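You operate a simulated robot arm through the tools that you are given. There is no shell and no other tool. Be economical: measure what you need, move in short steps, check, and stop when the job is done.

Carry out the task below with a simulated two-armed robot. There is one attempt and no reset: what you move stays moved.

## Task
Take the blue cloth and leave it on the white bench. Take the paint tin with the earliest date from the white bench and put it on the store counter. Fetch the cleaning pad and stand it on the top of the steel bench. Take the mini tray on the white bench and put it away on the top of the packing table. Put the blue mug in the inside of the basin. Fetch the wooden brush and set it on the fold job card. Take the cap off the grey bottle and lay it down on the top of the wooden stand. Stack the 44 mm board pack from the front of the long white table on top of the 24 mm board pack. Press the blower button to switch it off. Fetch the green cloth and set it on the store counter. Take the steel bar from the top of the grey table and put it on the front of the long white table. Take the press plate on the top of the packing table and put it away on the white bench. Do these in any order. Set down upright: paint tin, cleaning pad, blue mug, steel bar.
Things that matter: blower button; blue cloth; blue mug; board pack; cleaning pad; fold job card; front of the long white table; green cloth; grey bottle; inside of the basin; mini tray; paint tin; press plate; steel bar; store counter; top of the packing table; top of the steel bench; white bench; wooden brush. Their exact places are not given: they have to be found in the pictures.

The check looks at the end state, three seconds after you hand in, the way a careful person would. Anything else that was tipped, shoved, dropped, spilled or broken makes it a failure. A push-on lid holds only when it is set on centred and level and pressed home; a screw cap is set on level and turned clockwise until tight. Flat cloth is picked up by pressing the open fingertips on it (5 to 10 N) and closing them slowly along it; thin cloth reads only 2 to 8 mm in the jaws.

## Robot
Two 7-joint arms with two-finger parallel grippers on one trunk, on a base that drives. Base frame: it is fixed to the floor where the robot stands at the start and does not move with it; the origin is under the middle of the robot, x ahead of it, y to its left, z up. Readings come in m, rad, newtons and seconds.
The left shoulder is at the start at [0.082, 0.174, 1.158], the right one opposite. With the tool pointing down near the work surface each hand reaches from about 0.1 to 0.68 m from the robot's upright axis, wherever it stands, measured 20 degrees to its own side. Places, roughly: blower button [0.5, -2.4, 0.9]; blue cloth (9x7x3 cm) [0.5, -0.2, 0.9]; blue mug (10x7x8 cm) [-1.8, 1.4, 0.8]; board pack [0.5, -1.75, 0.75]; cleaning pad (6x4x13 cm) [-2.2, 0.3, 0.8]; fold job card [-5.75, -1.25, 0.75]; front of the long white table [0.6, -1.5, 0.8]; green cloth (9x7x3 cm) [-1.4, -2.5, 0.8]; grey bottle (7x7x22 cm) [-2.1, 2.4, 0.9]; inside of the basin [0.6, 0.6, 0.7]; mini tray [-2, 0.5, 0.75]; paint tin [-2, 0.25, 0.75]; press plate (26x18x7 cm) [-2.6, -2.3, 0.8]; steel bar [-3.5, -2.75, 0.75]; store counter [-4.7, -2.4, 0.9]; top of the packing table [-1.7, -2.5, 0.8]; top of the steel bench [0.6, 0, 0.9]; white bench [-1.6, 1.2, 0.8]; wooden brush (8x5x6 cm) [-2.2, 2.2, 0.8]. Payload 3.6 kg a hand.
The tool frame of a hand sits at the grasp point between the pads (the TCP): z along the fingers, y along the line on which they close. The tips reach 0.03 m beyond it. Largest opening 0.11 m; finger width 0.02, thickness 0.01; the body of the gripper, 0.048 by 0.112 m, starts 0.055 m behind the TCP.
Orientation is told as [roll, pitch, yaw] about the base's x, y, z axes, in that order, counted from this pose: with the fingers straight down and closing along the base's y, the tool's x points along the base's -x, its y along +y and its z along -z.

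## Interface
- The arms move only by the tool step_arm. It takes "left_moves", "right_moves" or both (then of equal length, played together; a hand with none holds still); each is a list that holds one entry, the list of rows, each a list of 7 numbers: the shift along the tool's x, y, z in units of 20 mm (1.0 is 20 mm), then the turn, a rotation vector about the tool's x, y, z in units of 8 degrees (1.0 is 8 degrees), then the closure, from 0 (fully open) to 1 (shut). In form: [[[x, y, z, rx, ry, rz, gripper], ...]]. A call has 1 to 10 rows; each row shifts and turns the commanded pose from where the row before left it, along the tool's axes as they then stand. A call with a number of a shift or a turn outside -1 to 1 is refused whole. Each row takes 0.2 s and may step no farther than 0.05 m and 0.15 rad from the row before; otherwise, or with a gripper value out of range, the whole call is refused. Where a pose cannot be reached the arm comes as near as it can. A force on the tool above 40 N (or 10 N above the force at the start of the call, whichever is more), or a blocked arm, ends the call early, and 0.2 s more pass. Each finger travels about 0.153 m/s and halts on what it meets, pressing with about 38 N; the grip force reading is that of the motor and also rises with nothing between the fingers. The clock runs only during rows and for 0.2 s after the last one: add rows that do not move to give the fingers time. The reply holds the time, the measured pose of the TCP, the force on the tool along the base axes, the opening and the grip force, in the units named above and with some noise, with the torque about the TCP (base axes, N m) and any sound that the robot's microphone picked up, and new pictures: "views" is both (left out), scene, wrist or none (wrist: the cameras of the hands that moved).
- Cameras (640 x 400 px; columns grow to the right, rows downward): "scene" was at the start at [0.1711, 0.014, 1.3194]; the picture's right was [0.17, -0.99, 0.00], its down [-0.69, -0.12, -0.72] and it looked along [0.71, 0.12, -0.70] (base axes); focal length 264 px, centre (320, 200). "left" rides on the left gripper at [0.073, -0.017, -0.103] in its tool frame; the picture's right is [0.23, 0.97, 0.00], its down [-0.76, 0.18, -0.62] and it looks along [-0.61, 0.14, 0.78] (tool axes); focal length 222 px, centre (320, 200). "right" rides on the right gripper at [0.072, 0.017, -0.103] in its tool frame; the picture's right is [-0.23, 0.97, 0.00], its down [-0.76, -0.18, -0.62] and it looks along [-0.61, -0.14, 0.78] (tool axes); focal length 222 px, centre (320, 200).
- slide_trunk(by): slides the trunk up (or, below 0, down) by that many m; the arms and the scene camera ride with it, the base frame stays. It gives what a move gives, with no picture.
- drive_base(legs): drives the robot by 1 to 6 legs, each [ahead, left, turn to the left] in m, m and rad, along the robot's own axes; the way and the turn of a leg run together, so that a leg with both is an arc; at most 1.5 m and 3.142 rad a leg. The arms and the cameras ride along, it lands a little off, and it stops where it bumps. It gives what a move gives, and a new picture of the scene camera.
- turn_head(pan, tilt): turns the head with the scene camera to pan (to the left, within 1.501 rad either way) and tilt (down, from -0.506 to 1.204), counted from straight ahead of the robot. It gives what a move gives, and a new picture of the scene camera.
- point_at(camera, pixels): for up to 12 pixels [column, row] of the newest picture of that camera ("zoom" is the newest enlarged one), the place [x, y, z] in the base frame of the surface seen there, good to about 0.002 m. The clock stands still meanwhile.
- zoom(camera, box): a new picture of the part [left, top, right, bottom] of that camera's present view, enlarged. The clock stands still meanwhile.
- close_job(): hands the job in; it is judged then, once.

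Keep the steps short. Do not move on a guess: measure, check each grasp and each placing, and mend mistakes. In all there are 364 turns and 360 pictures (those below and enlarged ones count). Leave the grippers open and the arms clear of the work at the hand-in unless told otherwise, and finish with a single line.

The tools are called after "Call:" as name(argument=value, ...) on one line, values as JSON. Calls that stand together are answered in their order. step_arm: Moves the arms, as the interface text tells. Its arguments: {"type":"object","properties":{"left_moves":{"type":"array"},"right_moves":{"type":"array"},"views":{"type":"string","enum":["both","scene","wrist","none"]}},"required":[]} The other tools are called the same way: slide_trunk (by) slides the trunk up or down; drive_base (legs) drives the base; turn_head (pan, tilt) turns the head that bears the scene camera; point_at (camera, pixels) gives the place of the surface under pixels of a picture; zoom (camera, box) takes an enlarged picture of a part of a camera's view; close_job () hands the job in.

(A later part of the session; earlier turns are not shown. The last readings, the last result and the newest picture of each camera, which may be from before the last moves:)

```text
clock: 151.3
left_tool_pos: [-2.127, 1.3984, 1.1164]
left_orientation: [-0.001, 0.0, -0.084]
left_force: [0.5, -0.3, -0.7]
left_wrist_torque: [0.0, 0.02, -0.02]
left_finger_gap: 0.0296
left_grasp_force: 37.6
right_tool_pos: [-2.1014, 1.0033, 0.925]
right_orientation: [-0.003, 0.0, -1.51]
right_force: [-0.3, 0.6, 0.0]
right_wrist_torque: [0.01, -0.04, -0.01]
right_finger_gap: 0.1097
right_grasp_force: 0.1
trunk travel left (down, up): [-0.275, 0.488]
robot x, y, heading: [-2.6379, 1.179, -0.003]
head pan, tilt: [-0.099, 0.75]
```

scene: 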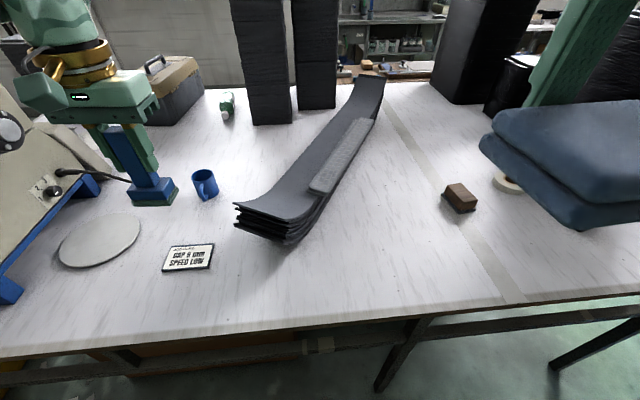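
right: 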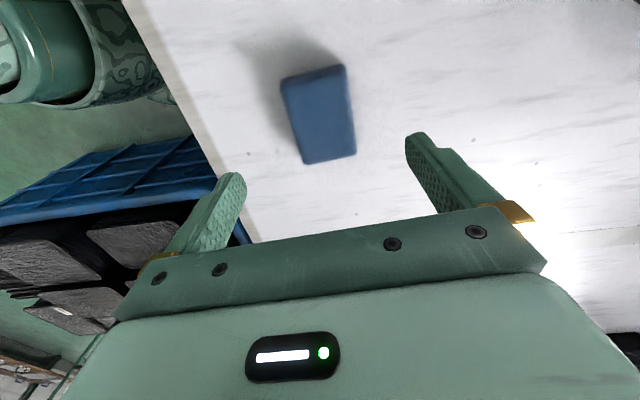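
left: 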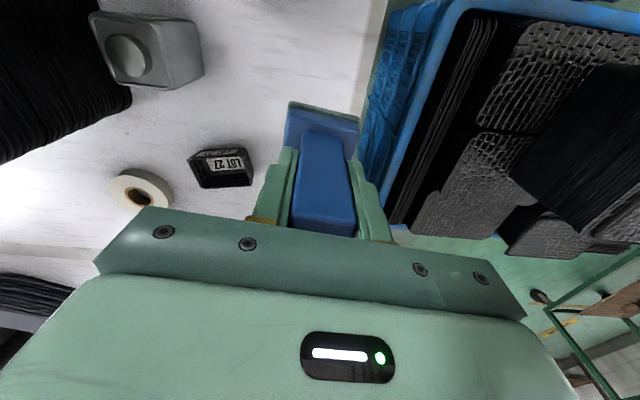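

Cloth lies flat on the white bench. Now I pull the left hand (pad) back and up, and raise the right, so I can reach the mug with the right hand.

Call:
step_arm(left_moves=[[[0.3, -0.1, -0.3, 0, 0, 0, 1], [0.7, -0.3, -0.8, 0, 0, 0, 1], [1, -0.3, -0.9, 0, 0, 0, 1], [1, -0.3, -0.9, 0, 0, 0, 1], [1, -0.3, -0.9, 0, 0, 0, 1], [1, -0.3, -0.9, 0, 0, 0, 1], [1, -0.3, -0.9, 0, 0, 0, 1], [1, -0.3, -0.9, 0, 0, 0, 1], [1, -0.3, -0.9, 0, 0, 0, 1], [1, -0.3, -0.6, 0, 0, 0, 1]]], right_moves=[[[0, -1, -1, 0, 0, -1, 0], [0, -1, -1, 0, 0, -1, 0], [0, -1, -1, 0, 0, -1, 0], [0, -1, -1, 0, 0, -1, 0], [0, 0, -1, 0, 0, -1, 0], [0, 0, -1, 0, 0, -1, 0], [0, 0, -1, 0, 0, -1, 0], [0, 0, -1, 0, 0, -1, 0], [0, 0, 0, 0, 0, -1, 0], [0, 0, 0, 0, 0, -1, 0]]], views="none")

Call:
step_arm(left_moves=[[[1, 0, 0, 0, 0, 0, 1], [1, 0, 0, 0, 0, 0, 1], [0.5, 0, 0, 0, 0, 0, 1], [0, 0, 0, 0, 0, 0, 1]]], right_moves=[[[0, 0, 0, 0, 0, -0.8, 0], [0, 0, 0, 0, 0, 0, 0], [0, 0, 0, 0, 0, 0, 0], [0, 0, 0, 0, 0, 0, 0]]], views="scene")

Call:
point_at(camera="scene", pixels=[[205, 185], [205, 172], [193, 180], [216, 180], [197, 195], [214, 195], [80, 180], [20, 110], [5, 280], [160, 190], [240, 205]])

```text
clock: 153.5
left_tool_pos: [-2.312, 1.359, 1.277]
left_orientation: [-0.002, 0.0, -0.085]
left_force: [-0.1, 0.0, -0.3]
left_wrist_torque: [-0.01, -0.03, 0.01]
left_finger_gap: 0.029
left_grasp_force: 38.0
right_tool_pos: [-2.179, 0.9799, 1.0843]
right_orientation: [-0.001, 0.0, -0.111]
right_force: [0.5, 0.2, -0.4]
right_wrist_torque: [0.0, -0.02, -0.01]
right_finger_gap: 0.1099
right_grasp_force: 0.1
trunk travel left (down, up): [-0.275, 0.488]
robot x, y, heading: [-2.6393, 1.1774, -0.001]
head pan, tilt: [-0.099, 0.75]
```

```text
clock: 154.5
left_tool_pos: [-2.3613, 1.3641, 1.2762]
left_orientation: [-0.002, -0.001, -0.087]
left_force: [-0.5, 0.4, -1.6]
left_wrist_torque: [-0.01, 0.0, 0.0]
left_finger_gap: 0.0294
left_grasp_force: 38.3
right_tool_pos: [-2.1774, 0.98, 1.0846]
right_orientation: [0.0, 0.002, -0.002]
right_force: [-0.2, -0.3, -0.4]
right_wrist_torque: [0.0, 0.01, 0.01]
right_finger_gap: 0.1098
right_grasp_force: 0.0
trunk travel left (down, up): [-0.275, 0.488]
robot x, y, heading: [-2.6425, 1.1766, -0.003]
head pan, tilt: [-0.099, 0.75]
```

scene: 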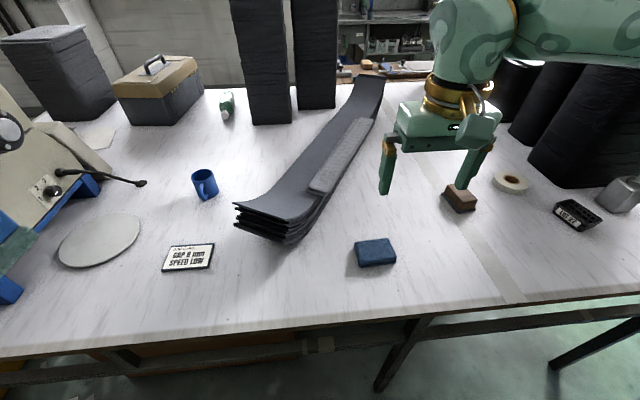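

```text
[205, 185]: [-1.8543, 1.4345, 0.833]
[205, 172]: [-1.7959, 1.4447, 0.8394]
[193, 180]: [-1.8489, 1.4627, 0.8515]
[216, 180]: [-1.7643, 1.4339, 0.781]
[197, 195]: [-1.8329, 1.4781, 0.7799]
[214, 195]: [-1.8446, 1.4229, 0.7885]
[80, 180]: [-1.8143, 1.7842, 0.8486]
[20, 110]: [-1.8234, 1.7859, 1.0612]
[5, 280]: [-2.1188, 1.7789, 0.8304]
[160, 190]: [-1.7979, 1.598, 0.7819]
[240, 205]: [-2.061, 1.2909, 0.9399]
```

Call:
zoom(camera="scene", box=[165, 145, 245, 220])

Call:
point_at(camera="zoom", pixels=[[220, 225], [420, 195], [320, 280], [350, 320], [280, 300], [320, 160], [300, 440]])

```text
5.33 times, centred on (205, 182) of scene
```

zoom: 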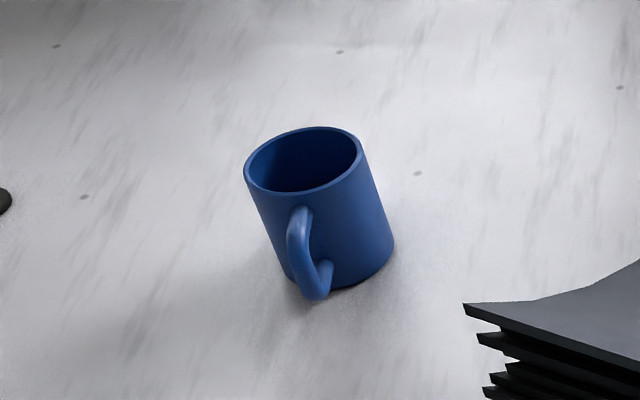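

```text
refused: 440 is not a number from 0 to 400
```

Call:
point_at(camera="zoom", pixels=[[248, 172], [358, 150], [303, 129], [280, 192], [300, 160], [330, 220], [297, 230], [325, 285], [385, 265], [330, 190]])

```text
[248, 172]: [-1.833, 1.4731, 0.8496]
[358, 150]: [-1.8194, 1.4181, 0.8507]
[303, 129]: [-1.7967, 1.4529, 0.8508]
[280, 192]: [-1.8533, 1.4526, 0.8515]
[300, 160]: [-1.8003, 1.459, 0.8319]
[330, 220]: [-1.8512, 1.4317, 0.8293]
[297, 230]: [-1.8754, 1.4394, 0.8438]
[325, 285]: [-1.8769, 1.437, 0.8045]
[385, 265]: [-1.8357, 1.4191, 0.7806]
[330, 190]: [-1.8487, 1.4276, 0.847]
```

Mug: axis (-1.825,1.446), rim z 0.851, 6 cm wide, handle toward −x. I strafe left 0.3 m and 7 cm ahead to bring it before the right arm.

Call:
drive_base(legs=[[0.0, 0.32, 0], [0.06, 0, 0]])

Call:
step_arm(right_moves=[[[-0.5, 0.5, 0, 0, -1, 0, 0], [-0.5, 0.5, 0, 0, -1, 0, 0], [-0.5, 0.5, 0, 0, -1, 0, 0], [-0.5, 0.5, 0, 0, -1, 0, 0], [-0.5, 0.5, 0, 0, -1, 0, 0], [0, 0, 0, 0, 0, 0, 0]]], views="both")

```text
clock: 157.2
left_tool_pos: [-2.2959, 1.6876, 1.2749]
left_orientation: [-0.001, 0.001, -0.087]
left_force: [1.0, -0.3, -1.1]
left_wrist_torque: [0.0, 0.03, 0.04]
left_finger_gap: 0.0292
left_grasp_force: 38.4
right_tool_pos: [-2.114, 1.3047, 1.0835]
right_orientation: [0.0, 0.004, -0.005]
right_force: [0.4, 0.1, -1.0]
right_wrist_torque: [0.06, 0.04, -0.05]
right_finger_gap: 0.1098
right_grasp_force: 0.0
trunk travel left (down, up): [-0.275, 0.488]
robot x, y, heading: [-2.5763, 1.4962, -0.002]
head pan, tilt: [-0.099, 0.75]
```

scene: 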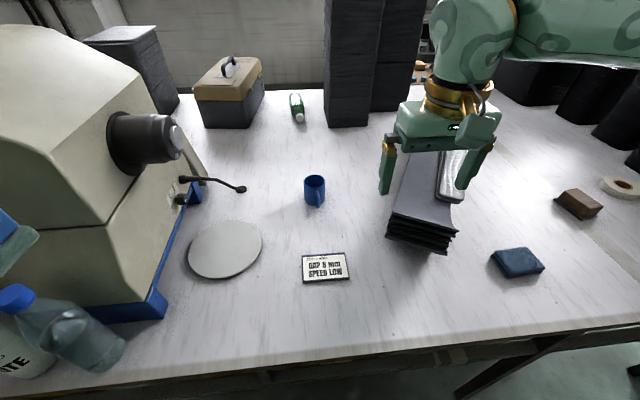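

```text
clock: 158.6
left_tool_pos: [-2.299, 1.6858, 1.2757]
left_orientation: [-0.001, 0.001, -0.087]
left_force: [-0.7, -1.1, -1.1]
left_wrist_torque: [0.0, -0.02, 0.01]
left_finger_gap: 0.0295
left_grasp_force: 37.9
right_tool_pos: [-2.0692, 1.3536, 1.0971]
right_orientation: [0.0, -0.697, -0.006]
right_force: [0.3, 0.2, 0.7]
right_wrist_torque: [-0.03, 0.0, 0.0]
right_finger_gap: 0.1103
right_grasp_force: 0.1
trunk travel left (down, up): [-0.275, 0.488]
robot x, y, heading: [-2.5781, 1.5, -0.002]
head pan, tilt: [-0.099, 0.75]
```

scene: 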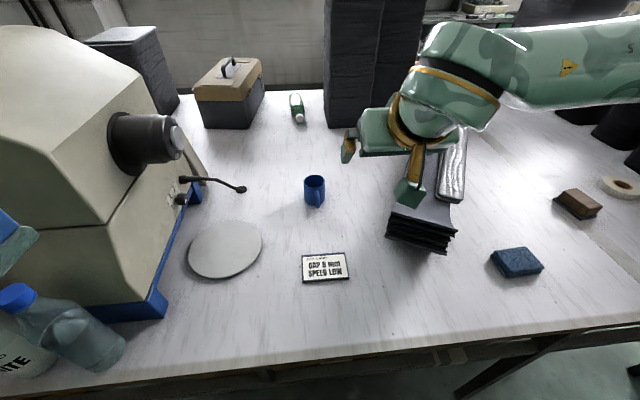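
right: 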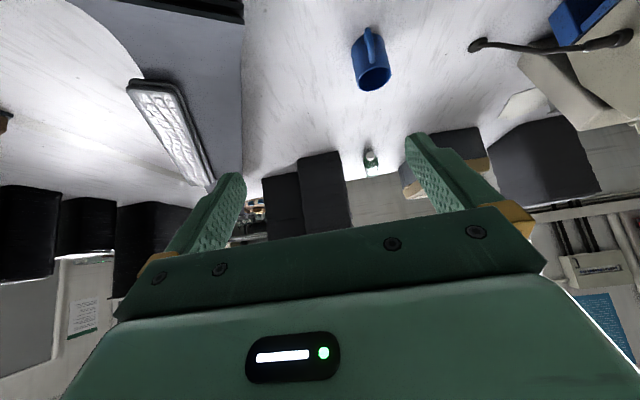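

I shift the tilted hand to the left and down along its axis toward the mug.

Call:
step_arm(right_moves=[[[-0.16, 0.92, 0.2, 0, 0, 0, 0], [-0.16, 0.92, 0.4, 0, 0, 0, 0], [-0.16, 0.92, 0.6, 0, 0, 0, 0], [-0.16, 0.92, 0.8, 0, 0, 0, 0], [-0.16, 0.92, 1, 0, 0, 0, 0], [0, 0, 1, 0, 0, 0, 0], [0, 0, 1, 0, 0, 0, 0], [0, 0, 1, 0, 0, 0, 0], [0, 0, 1, 0, 0, 0, 0], [0, 0, 1, 0, 0, 0, 0]]], views="none")

Call:
step_arm(right_moves=[[[0, 0, 1, 0, 0, 0, 0], [0, 0, 1, 0, 0, 0, 0], [0, 0, 1, 0, 0, 0, 0], [0, 0, 0.8, 0, 0, 0, 0], [0, 0, 0, 0, 0, 0, 0]]], views="both")

```text
clock: 160.8
left_tool_pos: [-2.2979, 1.6862, 1.2757]
left_orientation: [-0.004, 0.001, -0.089]
left_force: [0.3, 0.3, -0.5]
left_wrist_torque: [0.0, 0.01, 0.0]
left_finger_gap: 0.0296
left_grasp_force: 37.7
right_tool_pos: [-1.9529, 1.4452, 0.9851]
right_orientation: [0.0, -0.695, -0.004]
right_force: [0.5, -0.1, -0.2]
right_wrist_torque: [0.02, 0.0, 0.01]
right_finger_gap: 0.1101
right_grasp_force: 0.1
trunk travel left (down, up): [-0.275, 0.488]
robot x, y, heading: [-2.5799, 1.4998, -0.002]
head pan, tilt: [-0.099, 0.75]
```

```text
clock: 162.0
left_tool_pos: [-2.2994, 1.6864, 1.2765]
left_orientation: [-0.002, 0.001, -0.087]
left_force: [0.8, 0.2, -1.1]
left_wrist_torque: [0.0, -0.01, -0.02]
left_finger_gap: 0.0293
left_grasp_force: 38.5
right_tool_pos: [-1.9046, 1.4443, 0.9267]
right_orientation: [0.001, -0.697, -0.005]
right_force: [0.2, -0.2, -0.1]
right_wrist_torque: [-0.04, 0.01, 0.02]
right_finger_gap: 0.1098
right_grasp_force: 0.1
trunk travel left (down, up): [-0.275, 0.488]
robot x, y, heading: [-2.5761, 1.5005, -0.001]
head pan, tilt: [-0.099, 0.75]
```

scene: 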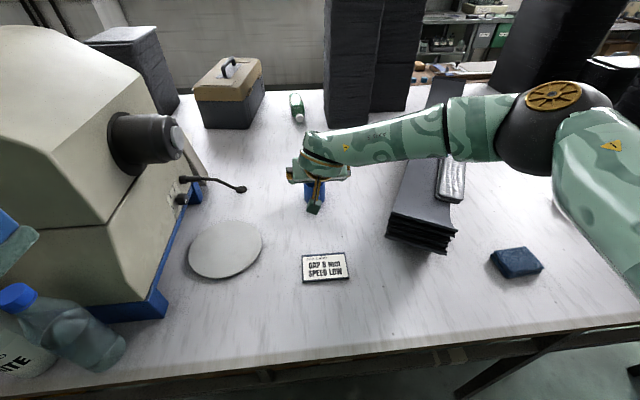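
right: 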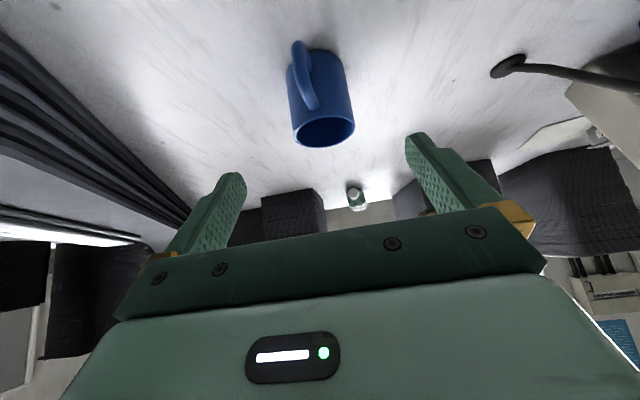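

Mug is centred between the fingers. I advance 12 cm along the tool and close.

Call:
step_arm(right_moves=[[[0, 0, 1, 0, 0, 0, 0], [0, 0, 1, 0, 0, 0, 0], [0, 0, 1, 0, 0, 0, 0], [0, 0, 1, 0, 0, 0, 0], [0, 0, 1, 0, 0, 0, 0], [0, 0, 0.9, 0, 0, 0, 0], [0, 0, 0, 0, 0, 0, 0]]], views="wrist")

Call:
step_arm(right_moves=[[[0, 0, 0, 0, 0, 0, 0.25], [0, 0, 0, 0, 0, 0, 0.4], [0, 0, 0, 0, 0, 0, 0.6], [0, 0, 0, 0, 0, 0, 1], [0, 0, 0, 0, 0, 0, 1]]], views="wrist")

```text
clock: 163.6
left_tool_pos: [-2.2986, 1.687, 1.2755]
left_orientation: [-0.001, -0.001, -0.087]
left_force: [0.7, -1.0, -1.0]
left_wrist_torque: [0.04, 0.03, 0.03]
left_finger_gap: 0.0297
left_grasp_force: 38.2
right_tool_pos: [-1.8311, 1.4438, 0.8353]
right_orientation: [0.001, -0.694, -0.007]
right_force: [-0.9, -0.2, 0.1]
right_wrist_torque: [0.01, 0.02, 0.0]
right_finger_gap: 0.11
right_grasp_force: 0.0
trunk travel left (down, up): [-0.275, 0.488]
robot x, y, heading: [-2.5759, 1.4978, -0.005]
head pan, tilt: [-0.099, 0.75]
```

right: 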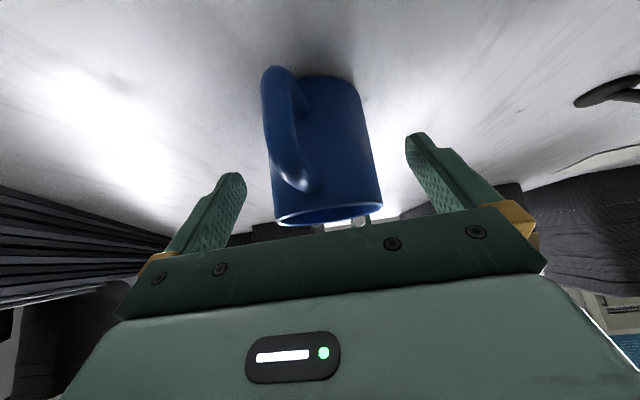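

```text
clock: 164.8
left_tool_pos: [-2.2979, 1.6876, 1.2762]
left_orientation: [-0.003, -0.001, -0.086]
left_force: [-0.1, 0.5, -0.2]
left_wrist_torque: [0.0, -0.01, -0.01]
left_finger_gap: 0.0294
left_grasp_force: 38.0
right_tool_pos: [-1.8295, 1.4437, 0.8364]
right_orientation: [0.0, -0.695, -0.005]
right_force: [0.6, -0.1, -0.1]
right_wrist_torque: [0.02, 0.0, 0.0]
right_finger_gap: 0.0594
right_grasp_force: 37.7
trunk travel left (down, up): [-0.275, 0.488]
robot x, y, heading: [-2.5835, 1.5001, -0.001]
head pan, tilt: [-0.099, 0.75]
```

right: 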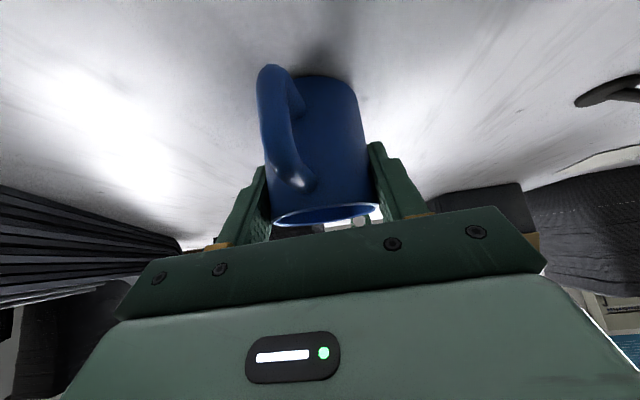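

Mug held (59 mm). I lift straight up, gently, then draw back.

Call:
step_arm(right_moves=[[[-0.13, 0, -0.15, 0, 0, 0, 1], [-0.26, 0, -0.3, 0, 0, 0, 1], [-0.4, 0, -0.5, 0, 0, 0, 1], [-0.6, 0, -0.75, 0, 0, 0, 1], [-0.6, 0, -0.75, 0, 0, 0, 1], [-0.6, 0, -0.75, 0, 0, 0, 1], [-0.6, 0, -0.75, 0, 0, 0, 1], [-0.6, 0, -0.75, 0, 0, 0, 1], [-0.4, 0, -0.5, 0, 0, 0, 1], [-0.2, 0, -0.25, 0, 0, 0, 1]]], views="none")

Call:
step_arm(right_moves=[[[0.2, 0, -0.2, 0, 0, 0, 1], [0.4, 0, -0.5, 0, 0, 0, 1], [0.6, 0, -0.75, 0, 0, 0, 1], [0.7, 0, -0.8, 0, 0, 0, 1], [0.7, 0, -0.8, 0, 0, 0, 1], [0.7, 0, -0.8, 0, 0, 0, 1], [0.7, 0, -0.8, 0, 0, 0, 1], [0.7, 0, -0.8, 0, 0, 0, 1], [0.5, 0, -0.6, 0, 0, 0, 1], [0.2, 0, -0.3, 0, 0, 0, 1]]], views="both")

```text
clock: 167.0
left_tool_pos: [-2.2989, 1.6868, 1.276]
left_orientation: [-0.003, 0.0, -0.088]
left_force: [-0.1, -0.6, -0.2]
left_wrist_torque: [-0.01, 0.0, 0.01]
left_finger_gap: 0.0293
left_grasp_force: 38.5
right_tool_pos: [-1.8332, 1.4445, 0.9748]
right_orientation: [-0.002, -0.695, -0.006]
right_force: [0.5, 0.5, -0.9]
right_wrist_torque: [0.02, -0.03, 0.04]
right_finger_gap: 0.0591
right_grasp_force: 38.0
trunk travel left (down, up): [-0.275, 0.488]
robot x, y, heading: [-2.5781, 1.4977, -0.005]
head pan, tilt: [-0.099, 0.75]
```

```text
clock: 169.2
left_tool_pos: [-2.298, 1.6866, 1.2764]
left_orientation: [-0.002, 0.001, -0.088]
left_force: [0.2, -0.9, -0.3]
left_wrist_torque: [-0.01, -0.02, 0.02]
left_finger_gap: 0.0296
left_grasp_force: 38.3
right_tool_pos: [-1.998, 1.4462, 1.0043]
right_orientation: [0.002, -0.697, -0.004]
right_force: [-0.7, -0.7, -1.1]
right_wrist_torque: [0.01, 0.0, 0.0]
right_finger_gap: 0.0589
right_grasp_force: 38.0
trunk travel left (down, up): [-0.275, 0.488]
robot x, y, heading: [-2.5776, 1.4985, -0.002]
head pan, tilt: [-0.099, 0.75]
```

scene: 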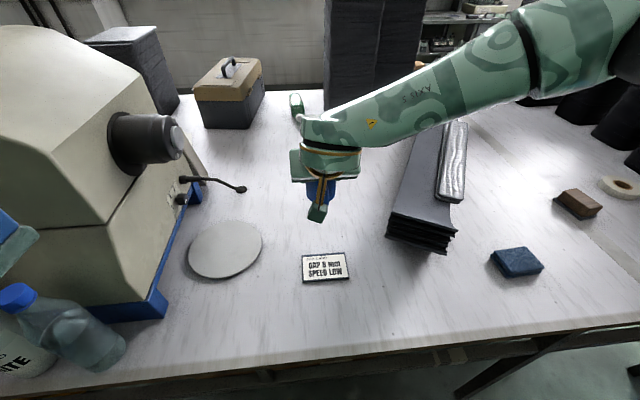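
right: 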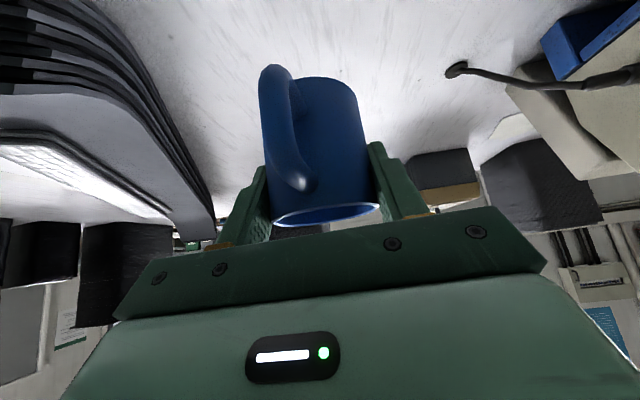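

Mug secure. I return by the same way, keeping heading east: back, south past the rack, around the cart, then east along the aisle.

Call:
drive_base(legs=[[-1.27, 0, 0], [0, -1.27, 0], [-0.93, 0, 0], [0, -0.9, 0], [0, -0.85, 0]])

```text
clock: 194.5
left_tool_pos: [-4.4931, -1.3251, 1.2752]
left_orientation: [-0.001, -0.001, -0.085]
left_force: [0.0, 0.1, -1.2]
left_wrist_torque: [0.02, -0.01, -0.05]
left_finger_gap: 0.0299
left_grasp_force: 38.0
right_tool_pos: [-4.1912, -1.5634, 1.0043]
right_orientation: [0.0, -0.693, 0.0]
right_force: [0.6, 0.5, -1.3]
right_wrist_torque: [-0.02, 0.01, 0.0]
right_finger_gap: 0.0583
right_grasp_force: 38.1
trunk travel left (down, up): [-0.275, 0.488]
robot x, y, heading: [-4.7733, -1.5118, -0.0]
head pan, tilt: [-0.099, 0.75]
```

scene: 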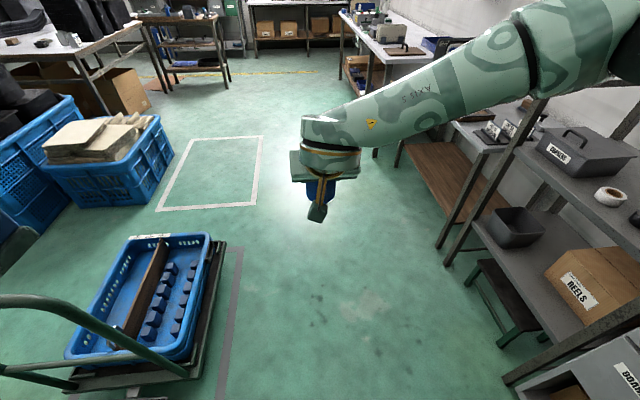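

The aisle east is clear. I drive on to x≈-0.1, y≈-1.25.

Call:
drive_base(legs=[[1.5, 0, 0], [1.5, 0.15, 0], [1.5, 0.1, 0]])

Call:
step_arm(right_moves=[[[0.2, 0, -0.3, 0, 0, 0, 1], [0.3, 0, -0.8, 0, 0, 0, 1], [0.4, 0, -1, 0, 0, 0, 1], [0.4, 0, -1, 0, 0, 0, 1], [0.4, 0, -1, 0, 0, 0, 1], [0.4, 0, -1, 0, 0, 0, 1], [0.4, 0, -1, 0, 0, 0, 1], [0.4, 0, -1, 0, 0, 0, 1], [0.2, 0, -0.6, 0, 0, 0, 1], [0.1, 0, -0.2, 0, 0, 0, 1]]], views="scene")

```text
refused: leg 2 is longer than a leg can be; nothing moved
```

```text
clock: 196.7
left_tool_pos: [-4.4937, -1.3232, 1.2758]
left_orientation: [-0.002, -0.001, -0.083]
left_force: [0.4, 0.8, -0.4]
left_wrist_torque: [0.01, 0.01, 0.01]
left_finger_gap: 0.0295
left_grasp_force: 38.2
right_tool_pos: [-4.3424, -1.5643, 1.0851]
right_orientation: [0.0, -0.694, 0.0]
right_force: [-0.3, 0.2, -0.4]
right_wrist_torque: [0.01, -0.01, 0.01]
right_finger_gap: 0.0584
right_grasp_force: 38.1
trunk travel left (down, up): [-0.275, 0.488]
robot x, y, heading: [-4.7698, -1.5109, 0.005]
head pan, tilt: [-0.099, 0.75]
```

scene: 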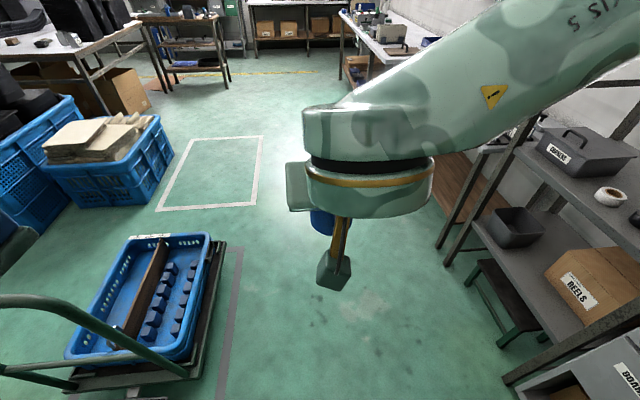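

Call:
drive_base(legs=[[1.45, 0, 0], [1.45, 0.15, 0], [1.45, 0.12, 0], [0.3, 0, 0]])

Call:
turn_head(pan=0.5, tilt=0.6)

Call:
point_at(camera="scene", pixels=[[320, 200], [400, 200], [450, 250], [250, 250], [500, 150], [200, 200], [320, 150]])

```text
clock: 219.1
left_tool_pos: [0.1364, -1.0113, 1.2767]
left_orientation: [-0.003, -0.001, -0.051]
left_force: [-0.2, -0.1, -0.3]
left_wrist_torque: [-0.02, 0.02, -0.02]
left_finger_gap: 0.0295
left_grasp_force: 38.0
right_tool_pos: [0.2951, -1.2457, 1.084]
right_orientation: [0.0, -0.695, 0.032]
right_force: [1.1, -0.5, -1.1]
right_wrist_torque: [0.03, -0.03, 0.03]
right_finger_gap: 0.0582
right_grasp_force: 38.1
trunk travel left (down, up): [-0.275, 0.488]
robot x, y, heading: [-0.1333, -1.2085, 0.027]
head pan, tilt: [-0.099, 0.75]
```

scene: 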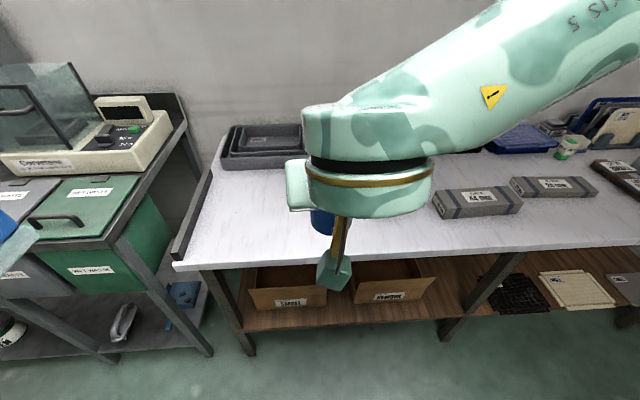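

```text
clock: 220.1
left_tool_pos: [0.1351, -1.0122, 1.2761]
left_orientation: [-0.001, 0.0, -0.052]
left_force: [-0.4, -0.3, -1.1]
left_wrist_torque: [-0.02, 0.01, 0.0]
left_finger_gap: 0.0292
left_grasp_force: 38.5
right_tool_pos: [0.2954, -1.2458, 1.0857]
right_orientation: [-0.001, -0.695, 0.032]
right_force: [-0.5, 0.2, -0.6]
right_wrist_torque: [0.01, 0.02, -0.01]
right_finger_gap: 0.0586
right_grasp_force: 37.6
trunk travel left (down, up): [-0.275, 0.488]
robot x, y, heading: [-0.1335, -1.211, 0.032]
head pan, tilt: [0.499, 0.6]
```

scene: 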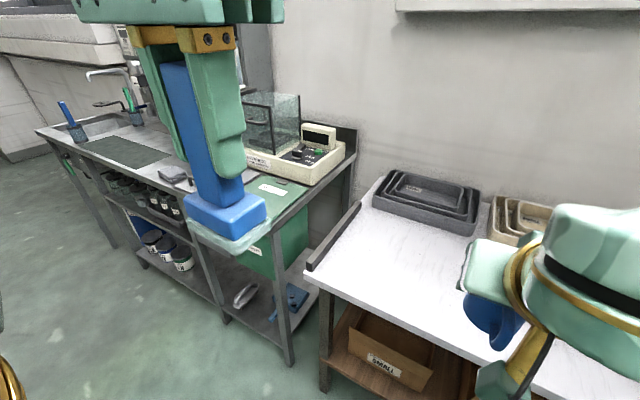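

```text
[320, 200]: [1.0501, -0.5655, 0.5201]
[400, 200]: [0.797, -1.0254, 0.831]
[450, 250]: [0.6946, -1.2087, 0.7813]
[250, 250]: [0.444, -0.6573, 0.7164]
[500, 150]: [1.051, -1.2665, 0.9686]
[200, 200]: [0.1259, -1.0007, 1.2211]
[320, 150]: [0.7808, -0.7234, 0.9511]
```

Now north to the steel bench (two strafes), right hand tucked.

Call:
drive_base(legs=[[0, 0.6, -0.03], [0, 0.55, 0], [0.08, 0, 0]])

Call:
turn_head(pan=0.35, tilt=0.75)

Call:
point_at(camera="scene", pixels=[[320, 300], [320, 250], [250, 300], [400, 300], [280, 250], [200, 230], [150, 200]])

```text
clock: 226.9
left_tool_pos: [0.2232, 0.1079, 1.2765]
left_orientation: [-0.002, 0.002, -0.094]
left_force: [-0.5, -0.3, -0.7]
left_wrist_torque: [-0.01, 0.03, 0.02]
left_finger_gap: 0.0295
left_grasp_force: 38.2
right_tool_pos: [0.3714, -0.1322, 1.0833]
right_orientation: [0.001, -0.695, -0.013]
right_force: [0.7, 0.0, -1.5]
right_wrist_torque: [-0.01, 0.01, 0.0]
right_finger_gap: 0.0584
right_grasp_force: 38.3
trunk travel left (down, up): [-0.275, 0.488]
robot x, y, heading: [-0.0572, -0.0768, -0.009]
head pan, tilt: [0.499, 0.6]
```

scene: 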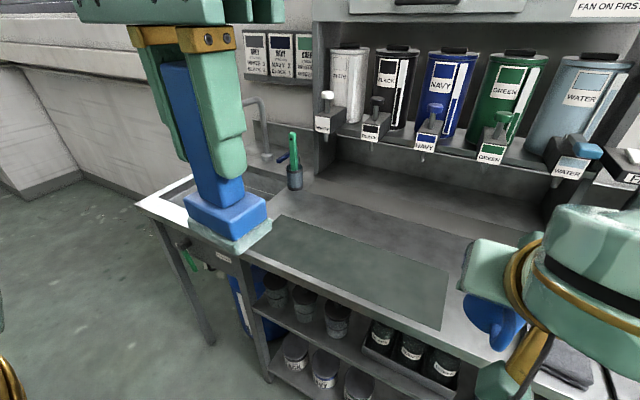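

```text
clock: 227.6
left_tool_pos: [0.2213, 0.1082, 1.2764]
left_orientation: [-0.002, 0.0, -0.096]
left_force: [-1.1, 0.3, -1.3]
left_wrist_torque: [-0.03, 0.0, 0.01]
left_finger_gap: 0.0295
left_grasp_force: 38.0
right_tool_pos: [0.3713, -0.1329, 1.0855]
right_orientation: [0.0, -0.696, -0.012]
right_force: [0.6, -0.5, -0.5]
right_wrist_torque: [0.01, -0.01, 0.02]
right_finger_gap: 0.0581
right_grasp_force: 38.6
trunk travel left (down, up): [-0.275, 0.488]
robot x, y, heading: [-0.0608, -0.0781, -0.011]
head pan, tilt: [0.351, 0.75]
```

scene: 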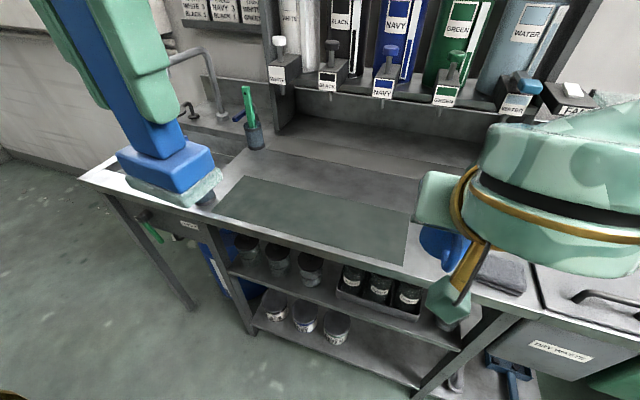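

```text
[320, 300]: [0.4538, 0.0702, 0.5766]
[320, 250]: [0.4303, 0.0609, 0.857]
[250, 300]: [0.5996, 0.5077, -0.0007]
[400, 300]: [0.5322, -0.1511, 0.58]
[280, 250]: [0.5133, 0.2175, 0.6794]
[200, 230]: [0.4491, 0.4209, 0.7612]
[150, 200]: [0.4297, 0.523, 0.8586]
```

I place the pad with the left hand at about (0.50,0.10) on the bench (top 0.861). TCP must end at 0.95.

Call:
step_arm(left_moves=[[[-0.5, 0.07, 0.2, 0, 0, 0, 1], [-1, 0.07, 0.5, 0, 0, 0, 1], [-1, 0.07, 0.5, 0, 0, 0, 1], [-1, 0.07, 0.5, 0, 0, 0, 1], [-1, 0.07, 0.5, 0, 0, 0, 1], [-1, 0.07, 0.5, 0, 0, 0, 1], [-1, 0.07, 0.5, 0, 0, 0, 1], [-1, 0.07, 0.5, 0, 0, 0, 1], [-1, 0.07, 0.5, 0, 0, 0, 1], [-1, 0.07, 0.8, 0, 0, 0, 1]]], views="none")

Call:
step_arm(left_moves=[[[-1, 0.07, 1, 0, 0, 0, 1], [-1, 0.07, 1, 0, 0, 0, 1], [-1, 0, 1, 0, 0, 0, 1], [-1, 0, 1, 0, 0, 0, 1], [-0.3, 0, 1, 0, 0, 0, 1], [0, 0, 1, 0, 0, 0, 1], [0, 0, 1, 0, 0, 0, 1], [0, 0, 1, 0, 0, 0, 1], [0, 0, 1, 0, 0, 0, 1], [0, 0, 0.7, 0, 0, 0, 1]]], views="both")

```text
clock: 229.8
left_tool_pos: [0.4122, 0.1054, 1.1752]
left_orientation: [-0.001, -0.001, -0.094]
left_force: [-0.3, 0.0, -0.9]
left_wrist_torque: [0.0, 0.01, -0.02]
left_finger_gap: 0.0295
left_grasp_force: 37.8
right_tool_pos: [0.372, -0.1336, 1.0845]
right_orientation: [-0.001, -0.695, -0.013]
right_force: [-0.3, 0.5, -0.9]
right_wrist_torque: [0.01, 0.0, -0.04]
right_finger_gap: 0.0583
right_grasp_force: 38.2
trunk travel left (down, up): [-0.275, 0.488]
robot x, y, heading: [-0.0577, -0.0765, -0.013]
head pan, tilt: [0.351, 0.75]
```

```text
clock: 232.0
left_tool_pos: [0.498, 0.0989, 0.9831]
left_orientation: [0.0, -0.001, -0.096]
left_force: [0.5, -0.1, 0.2]
left_wrist_torque: [0.02, 0.03, 0.03]
left_finger_gap: 0.0296
left_grasp_force: 38.1
right_tool_pos: [0.3711, -0.133, 1.0846]
right_orientation: [0.001, -0.694, -0.013]
right_force: [0.1, -0.7, -1.1]
right_wrist_torque: [-0.04, -0.01, 0.02]
right_finger_gap: 0.0585
right_grasp_force: 37.7
trunk travel left (down, up): [-0.275, 0.488]
robot x, y, heading: [-0.0602, -0.0779, -0.011]
head pan, tilt: [0.351, 0.75]
```

scene: 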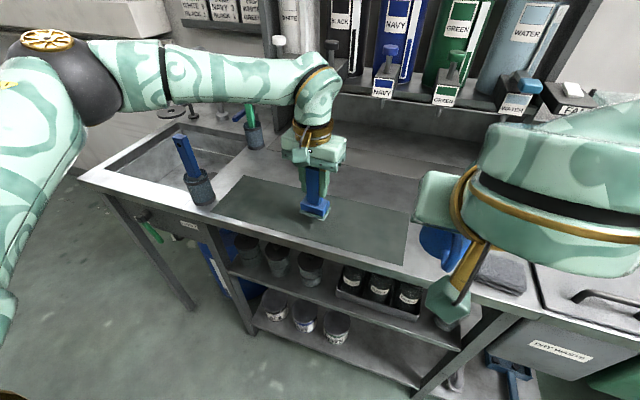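
left: 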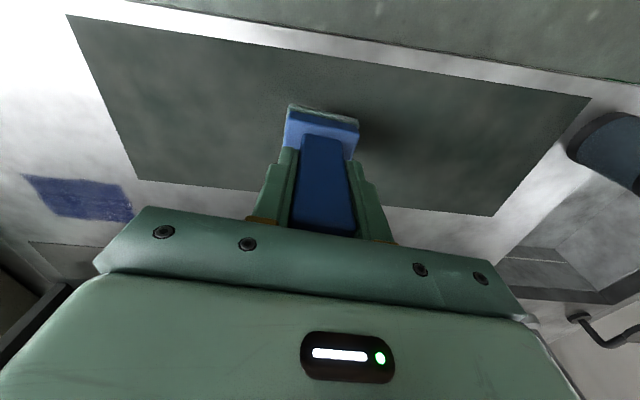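

Call:
step_arm(left_moves=[[[0, 0, 0.8, 0, 0, 0, 1], [0, 0, 0.4, 0, 0, 0, 1], [0, 0, 0.25, 0, 0, 0, 1], [0, 0, 0.15, 0, 0, 0, 1], [0, 0, 0, 0, 0, 0, 1]]], views="none")

```text
clock: 233.2
left_tool_pos: [0.4967, 0.0989, 0.9504]
left_orientation: [-0.001, -0.001, -0.094]
left_force: [0.4, -0.4, -1.4]
left_wrist_torque: [0.0, 0.04, -0.03]
left_finger_gap: 0.0294
left_grasp_force: 37.2
right_tool_pos: [0.3708, -0.1329, 1.0849]
right_orientation: [0.0, -0.695, -0.013]
right_force: [-0.4, 0.2, -0.1]
right_wrist_torque: [-0.03, 0.03, 0.0]
right_finger_gap: 0.0585
right_grasp_force: 37.7
trunk travel left (down, up): [-0.275, 0.488]
robot x, y, heading: [-0.0597, -0.0786, -0.007]
head pan, tilt: [0.351, 0.75]
```

Call:
step_arm(left_moves=[[[0, 0, 0.08, 0, 0, 0, 1], [0, 0, 0.05, 0, 0, 0, 1], [0, 0, 0, 0, 0, 0, 1]]], views="none")

```text
clock: 234.0
left_tool_pos: [0.4977, 0.0992, 0.9472]
left_orientation: [-0.002, -0.002, -0.094]
left_force: [1.5, 2.1, 9.9]
left_wrist_torque: [0.21, 0.11, -0.03]
left_finger_gap: 0.0295
left_grasp_force: 37.7
right_tool_pos: [0.3699, -0.1329, 1.0852]
right_orientation: [-0.001, -0.696, -0.012]
right_force: [0.8, 0.6, -0.9]
right_wrist_torque: [0.02, -0.01, 0.02]
right_finger_gap: 0.0582
right_grasp_force: 37.8
trunk travel left (down, up): [-0.275, 0.488]
robot x, y, heading: [-0.0612, -0.0759, -0.014]
head pan, tilt: [0.351, 0.75]
```

Contact (10 N). I ease up 1 mm, open and rise.

Call:
step_arm(left_moves=[[[0, 0, -0.06, 0, 0, 0, 1], [0, 0, 0, 0, 0, 0, 0.6], [0, 0, 0, 0, 0, 0, 0.4], [0, 0, 0, 0, 0, 0, 0.1], [0, 0, 0, 0, 0, 0, 0], [0, 0, -0.5, 0, 0, 0, 0], [0, 0, -1, 0, 0, 0, 0], [0, 0, -1, 0, 0, 0, 0], [0, 0, -1, 0, 0, 0, 0], [0, 0, -1, 0, 0, 0, 0]]], views="none")

Call:
step_arm(left_moves=[[[0, 0, -1, 0, 0, 0, 0], [0, 0, -1, 0, 0, 0, 0], [0, 0, -1, 0, 0, 0, 0], [1, 0, -1, 0, 0, 0, 0], [1, 0, -1, 0, 0, 0, 0], [1, 0, 0, 0, 0, 0, 0], [1, 0, 0, 0, 0, 0, 0], [1, 0, 0, 0, 0, 0, 0]]], views="scene")

```text
clock: 236.2
left_tool_pos: [0.497, 0.0961, 1.0403]
left_orientation: [-0.002, 0.001, -0.094]
left_force: [0.9, 0.0, -0.2]
left_wrist_torque: [-0.02, 0.01, -0.02]
left_finger_gap: 0.11
left_grasp_force: 0.1
right_tool_pos: [0.3712, -0.1339, 1.0852]
right_orientation: [0.0, -0.694, -0.012]
right_force: [0.0, -0.3, -0.6]
right_wrist_torque: [0.02, -0.08, 0.0]
right_finger_gap: 0.0579
right_grasp_force: 38.0
trunk travel left (down, up): [-0.275, 0.488]
robot x, y, heading: [-0.0598, -0.0761, -0.01]
head pan, tilt: [0.351, 0.75]
```

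```text
clock: 238.0
left_tool_pos: [0.3969, 0.1077, 1.1392]
left_orientation: [-0.001, 0.001, -0.095]
left_force: [-0.1, 0.5, 0.5]
left_wrist_torque: [0.01, 0.0, -0.01]
left_finger_gap: 0.1101
left_grasp_force: 0.1
right_tool_pos: [0.3701, -0.1325, 1.0848]
right_orientation: [0.001, -0.697, -0.012]
right_force: [0.5, -0.2, -0.1]
right_wrist_torque: [0.0, -0.01, -0.01]
right_finger_gap: 0.0583
right_grasp_force: 37.9
trunk travel left (down, up): [-0.275, 0.488]
robot x, y, heading: [-0.065, -0.0768, -0.015]
head pan, tilt: [0.351, 0.75]
```

scene: 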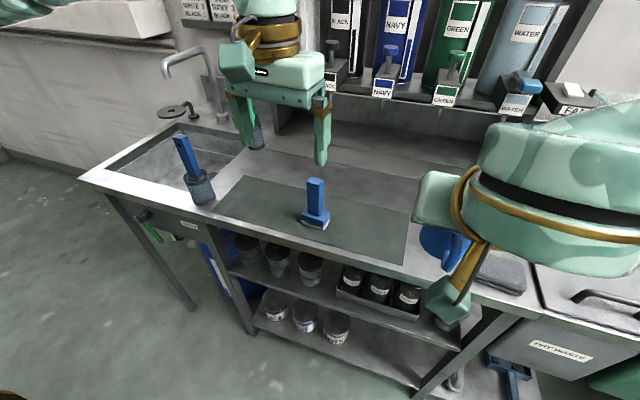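

The pad stands upright. I back 10 cm, strafe left to the sink, avoiding the cup with the blue scoop.

Call:
drive_base(legs=[[-0.1, 0, 0], [0, 0.85, 0.012], [0.12, 0, 0]])

Call:
turn_head(pan=-0.15, tilt=0.85)

Call:
point_at(camera="scene", pixels=[[320, 200], [250, 200], [200, 200], [400, 200], [320, 150], [250, 150], [380, 150], [320, 250], [250, 250], [300, 100], [360, 100], [150, 200]])

```text
clock: 244.2
left_tool_pos: [0.4248, 0.9775, 1.1383]
left_orientation: [-0.001, 0.003, -0.088]
left_force: [1.1, -0.2, -0.2]
left_wrist_torque: [-0.01, 0.03, -0.03]
left_finger_gap: 0.1102
left_grasp_force: 0.0
right_tool_pos: [0.4001, 0.7351, 1.0854]
right_orientation: [0.0, -0.694, -0.004]
right_force: [-0.5, 0.1, -1.3]
right_wrist_torque: [0.02, -0.01, 0.0]
right_finger_gap: 0.0582
right_grasp_force: 37.8
trunk travel left (down, up): [-0.275, 0.488]
robot x, y, heading: [-0.0325, 0.7835, -0.003]
head pan, tilt: [0.351, 0.75]
```

scene: 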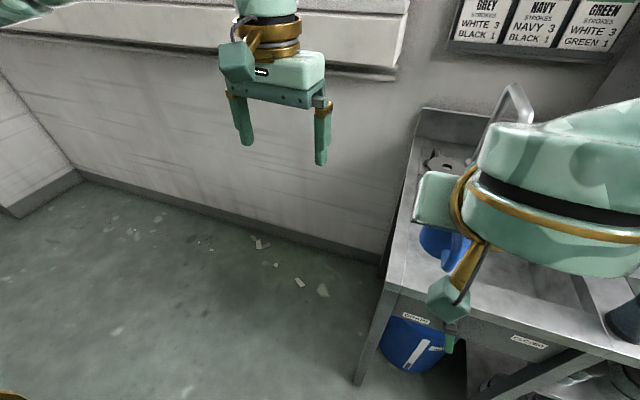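

```text
clock: 245.1
left_tool_pos: [0.4244, 0.9766, 1.1379]
left_orientation: [-0.001, 0.0, -0.086]
left_force: [-0.1, -0.6, -0.3]
left_wrist_torque: [0.0, 0.01, 0.02]
left_finger_gap: 0.1104
left_grasp_force: 0.0
right_tool_pos: [0.3988, 0.7355, 1.0849]
right_orientation: [0.0, -0.695, -0.005]
right_force: [-0.5, -0.4, -0.1]
right_wrist_torque: [0.0, 0.0, -0.01]
right_finger_gap: 0.0585
right_grasp_force: 37.8
trunk travel left (down, up): [-0.275, 0.488]
robot x, y, heading: [-0.0332, 0.7866, -0.001]
head pan, tilt: [-0.15, 0.85]
```

scene: 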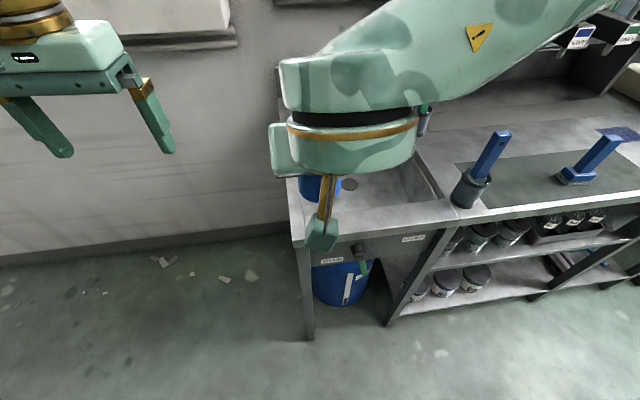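

```text
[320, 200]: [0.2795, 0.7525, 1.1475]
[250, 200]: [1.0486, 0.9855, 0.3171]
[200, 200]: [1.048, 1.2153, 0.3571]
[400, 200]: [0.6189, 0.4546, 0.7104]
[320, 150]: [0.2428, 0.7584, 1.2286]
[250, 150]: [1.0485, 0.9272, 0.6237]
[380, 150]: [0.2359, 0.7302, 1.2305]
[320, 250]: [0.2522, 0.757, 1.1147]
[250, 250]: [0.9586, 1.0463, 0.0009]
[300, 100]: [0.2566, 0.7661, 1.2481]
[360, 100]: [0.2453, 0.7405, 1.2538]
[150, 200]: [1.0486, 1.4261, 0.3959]
```

The sink floor is at z≈0.71. I measure its edges.

Call:
zoom(camera="scene", box=[270, 130, 470, 255])

Call:
point_at(camera="scene", pixels=[[349, 185], [345, 205], [430, 200], [438, 195], [400, 165], [440, 208], [370, 210], [350, 215], [420, 205], [410, 150], [380, 180]])

```text
3.20 times, centred on (370, 192) of scene
```

zoom: 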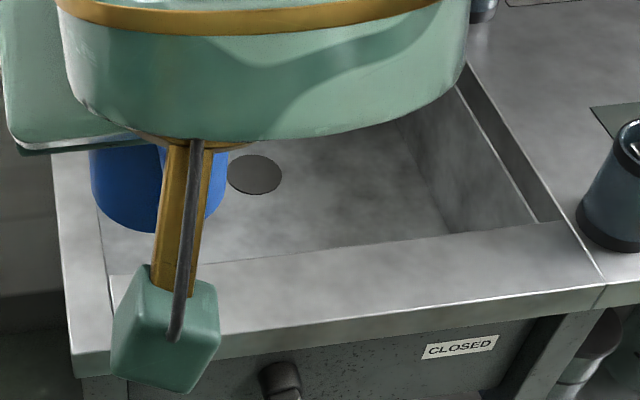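

```text
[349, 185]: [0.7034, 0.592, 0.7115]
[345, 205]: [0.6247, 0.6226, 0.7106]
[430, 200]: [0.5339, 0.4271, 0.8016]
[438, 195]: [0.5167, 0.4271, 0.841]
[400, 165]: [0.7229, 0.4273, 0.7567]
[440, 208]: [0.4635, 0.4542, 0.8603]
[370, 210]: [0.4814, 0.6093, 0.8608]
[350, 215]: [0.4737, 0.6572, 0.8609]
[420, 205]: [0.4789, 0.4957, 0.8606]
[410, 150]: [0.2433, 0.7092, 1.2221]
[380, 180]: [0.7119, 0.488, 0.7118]
```

I must locate the tap before reaching in.

Call:
turn_head(pan=0.3, tilt=0.7)

Call:
zoom(camera="scene", box=[390, 60, 550, 220])

Call:
point_at(camera="zoom", pixels=[[320, 100], [300, 120], [330, 90], [350, 80], [340, 120], [280, 150]])

```text
clock: 246.0
left_tool_pos: [0.4231, 0.9772, 1.1383]
left_orientation: [-0.001, 0.0, -0.088]
left_force: [-0.7, -0.6, 0.6]
left_wrist_torque: [-0.02, -0.02, 0.0]
left_finger_gap: 0.11
left_grasp_force: 0.0
right_tool_pos: [0.3979, 0.7342, 1.0843]
right_orientation: [0.001, -0.696, -0.002]
right_force: [0.0, -0.2, -1.3]
right_wrist_torque: [-0.01, -0.01, -0.01]
right_finger_gap: 0.0586
right_grasp_force: 37.6
trunk travel left (down, up): [-0.275, 0.488]
robot x, y, heading: [-0.0328, 0.7877, -0.004]
head pan, tilt: [0.3, 0.7]
```

scene: 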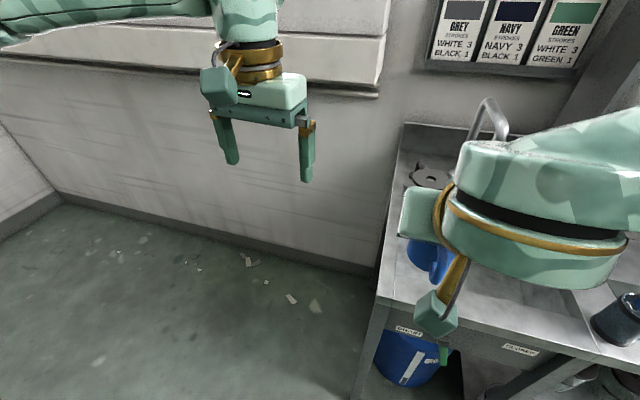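

```text
2.50 times, centred on (470, 140) of scene
```

zoom: 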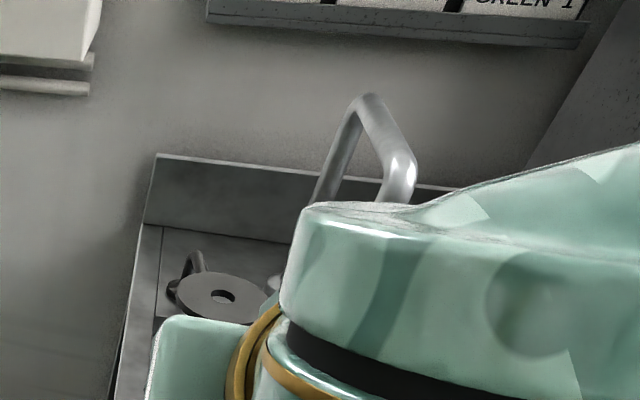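

```text
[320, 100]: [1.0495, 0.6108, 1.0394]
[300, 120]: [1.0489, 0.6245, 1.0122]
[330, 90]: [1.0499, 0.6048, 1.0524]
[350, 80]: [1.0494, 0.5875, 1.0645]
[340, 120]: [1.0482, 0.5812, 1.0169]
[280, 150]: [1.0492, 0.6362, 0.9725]
```

Call:
point_at(camera="zoom", pixels=[[335, 160], [350, 120], [368, 100], [385, 125], [403, 155], [400, 190], [222, 295], [190, 265], [160, 240], [395, 165], [326, 185]])

```text
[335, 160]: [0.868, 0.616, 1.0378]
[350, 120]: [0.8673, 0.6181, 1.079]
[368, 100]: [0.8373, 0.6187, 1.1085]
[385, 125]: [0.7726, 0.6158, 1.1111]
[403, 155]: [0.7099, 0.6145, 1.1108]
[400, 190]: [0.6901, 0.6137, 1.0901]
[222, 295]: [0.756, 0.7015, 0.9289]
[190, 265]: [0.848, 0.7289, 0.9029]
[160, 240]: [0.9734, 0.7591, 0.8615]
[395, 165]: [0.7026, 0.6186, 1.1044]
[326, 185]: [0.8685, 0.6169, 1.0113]
```

Tap spout at (0.69,0.615,≥1.05). I will set the mug at (0.71,0.50). I move the base 8 cm ahead and 13 cm right for reach, and shift the right hand.

Call:
drive_base(legs=[[0.08, -0.13, 0]])

Call:
step_arm(right_moves=[[[0, -0.4, 0, 0, 0, 0, 1], [0, -0.8, 0, 0, 0, 0, 1], [0, -1, 0, 0, 0, 0, 1], [0, -1, 0, 0, 0, 0, 1], [0, -0.8, 0, 0, 0, 0, 1], [0, -0.5, 0, 0, 0, 0, 1], [0, -0.3, 0, 0, 0, 0, 1]]], views="none")

```text
clock: 247.4
left_tool_pos: [0.5058, 0.8451, 1.1389]
left_orientation: [0.001, 0.0, -0.089]
left_force: [0.3, 0.2, 0.4]
left_wrist_torque: [0.03, 0.01, 0.03]
left_finger_gap: 0.11
left_grasp_force: 0.0
right_tool_pos: [0.4809, 0.6043, 1.0849]
right_orientation: [0.002, -0.694, -0.008]
right_force: [0.0, -0.6, -0.8]
right_wrist_torque: [-0.02, 0.02, 0.05]
right_finger_gap: 0.0583
right_grasp_force: 37.8
trunk travel left (down, up): [-0.275, 0.488]
robot x, y, heading: [0.0522, 0.6579, -0.004]
head pan, tilt: [0.3, 0.7]
```

scene: 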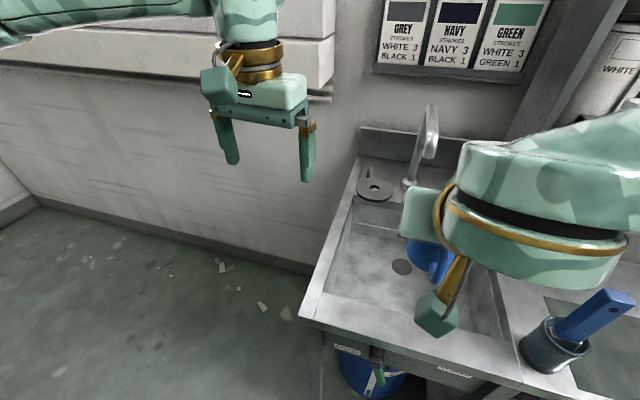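

```text
clock: 249.0
left_tool_pos: [0.5046, 0.8458, 1.1384]
left_orientation: [0.0, 0.001, -0.089]
left_force: [0.6, -0.4, -0.8]
left_wrist_torque: [-0.02, -0.01, 0.04]
left_finger_gap: 0.1101
left_grasp_force: 0.1
right_tool_pos: [0.4783, 0.5092, 1.085]
right_orientation: [-0.001, -0.696, -0.004]
right_force: [0.2, -0.2, -1.3]
right_wrist_torque: [-0.04, 0.04, -0.02]
right_finger_gap: 0.0585
right_grasp_force: 38.5
trunk travel left (down, up): [-0.275, 0.488]
robot x, y, heading: [0.0469, 0.6583, -0.004]
head pan, tilt: [0.3, 0.7]
```

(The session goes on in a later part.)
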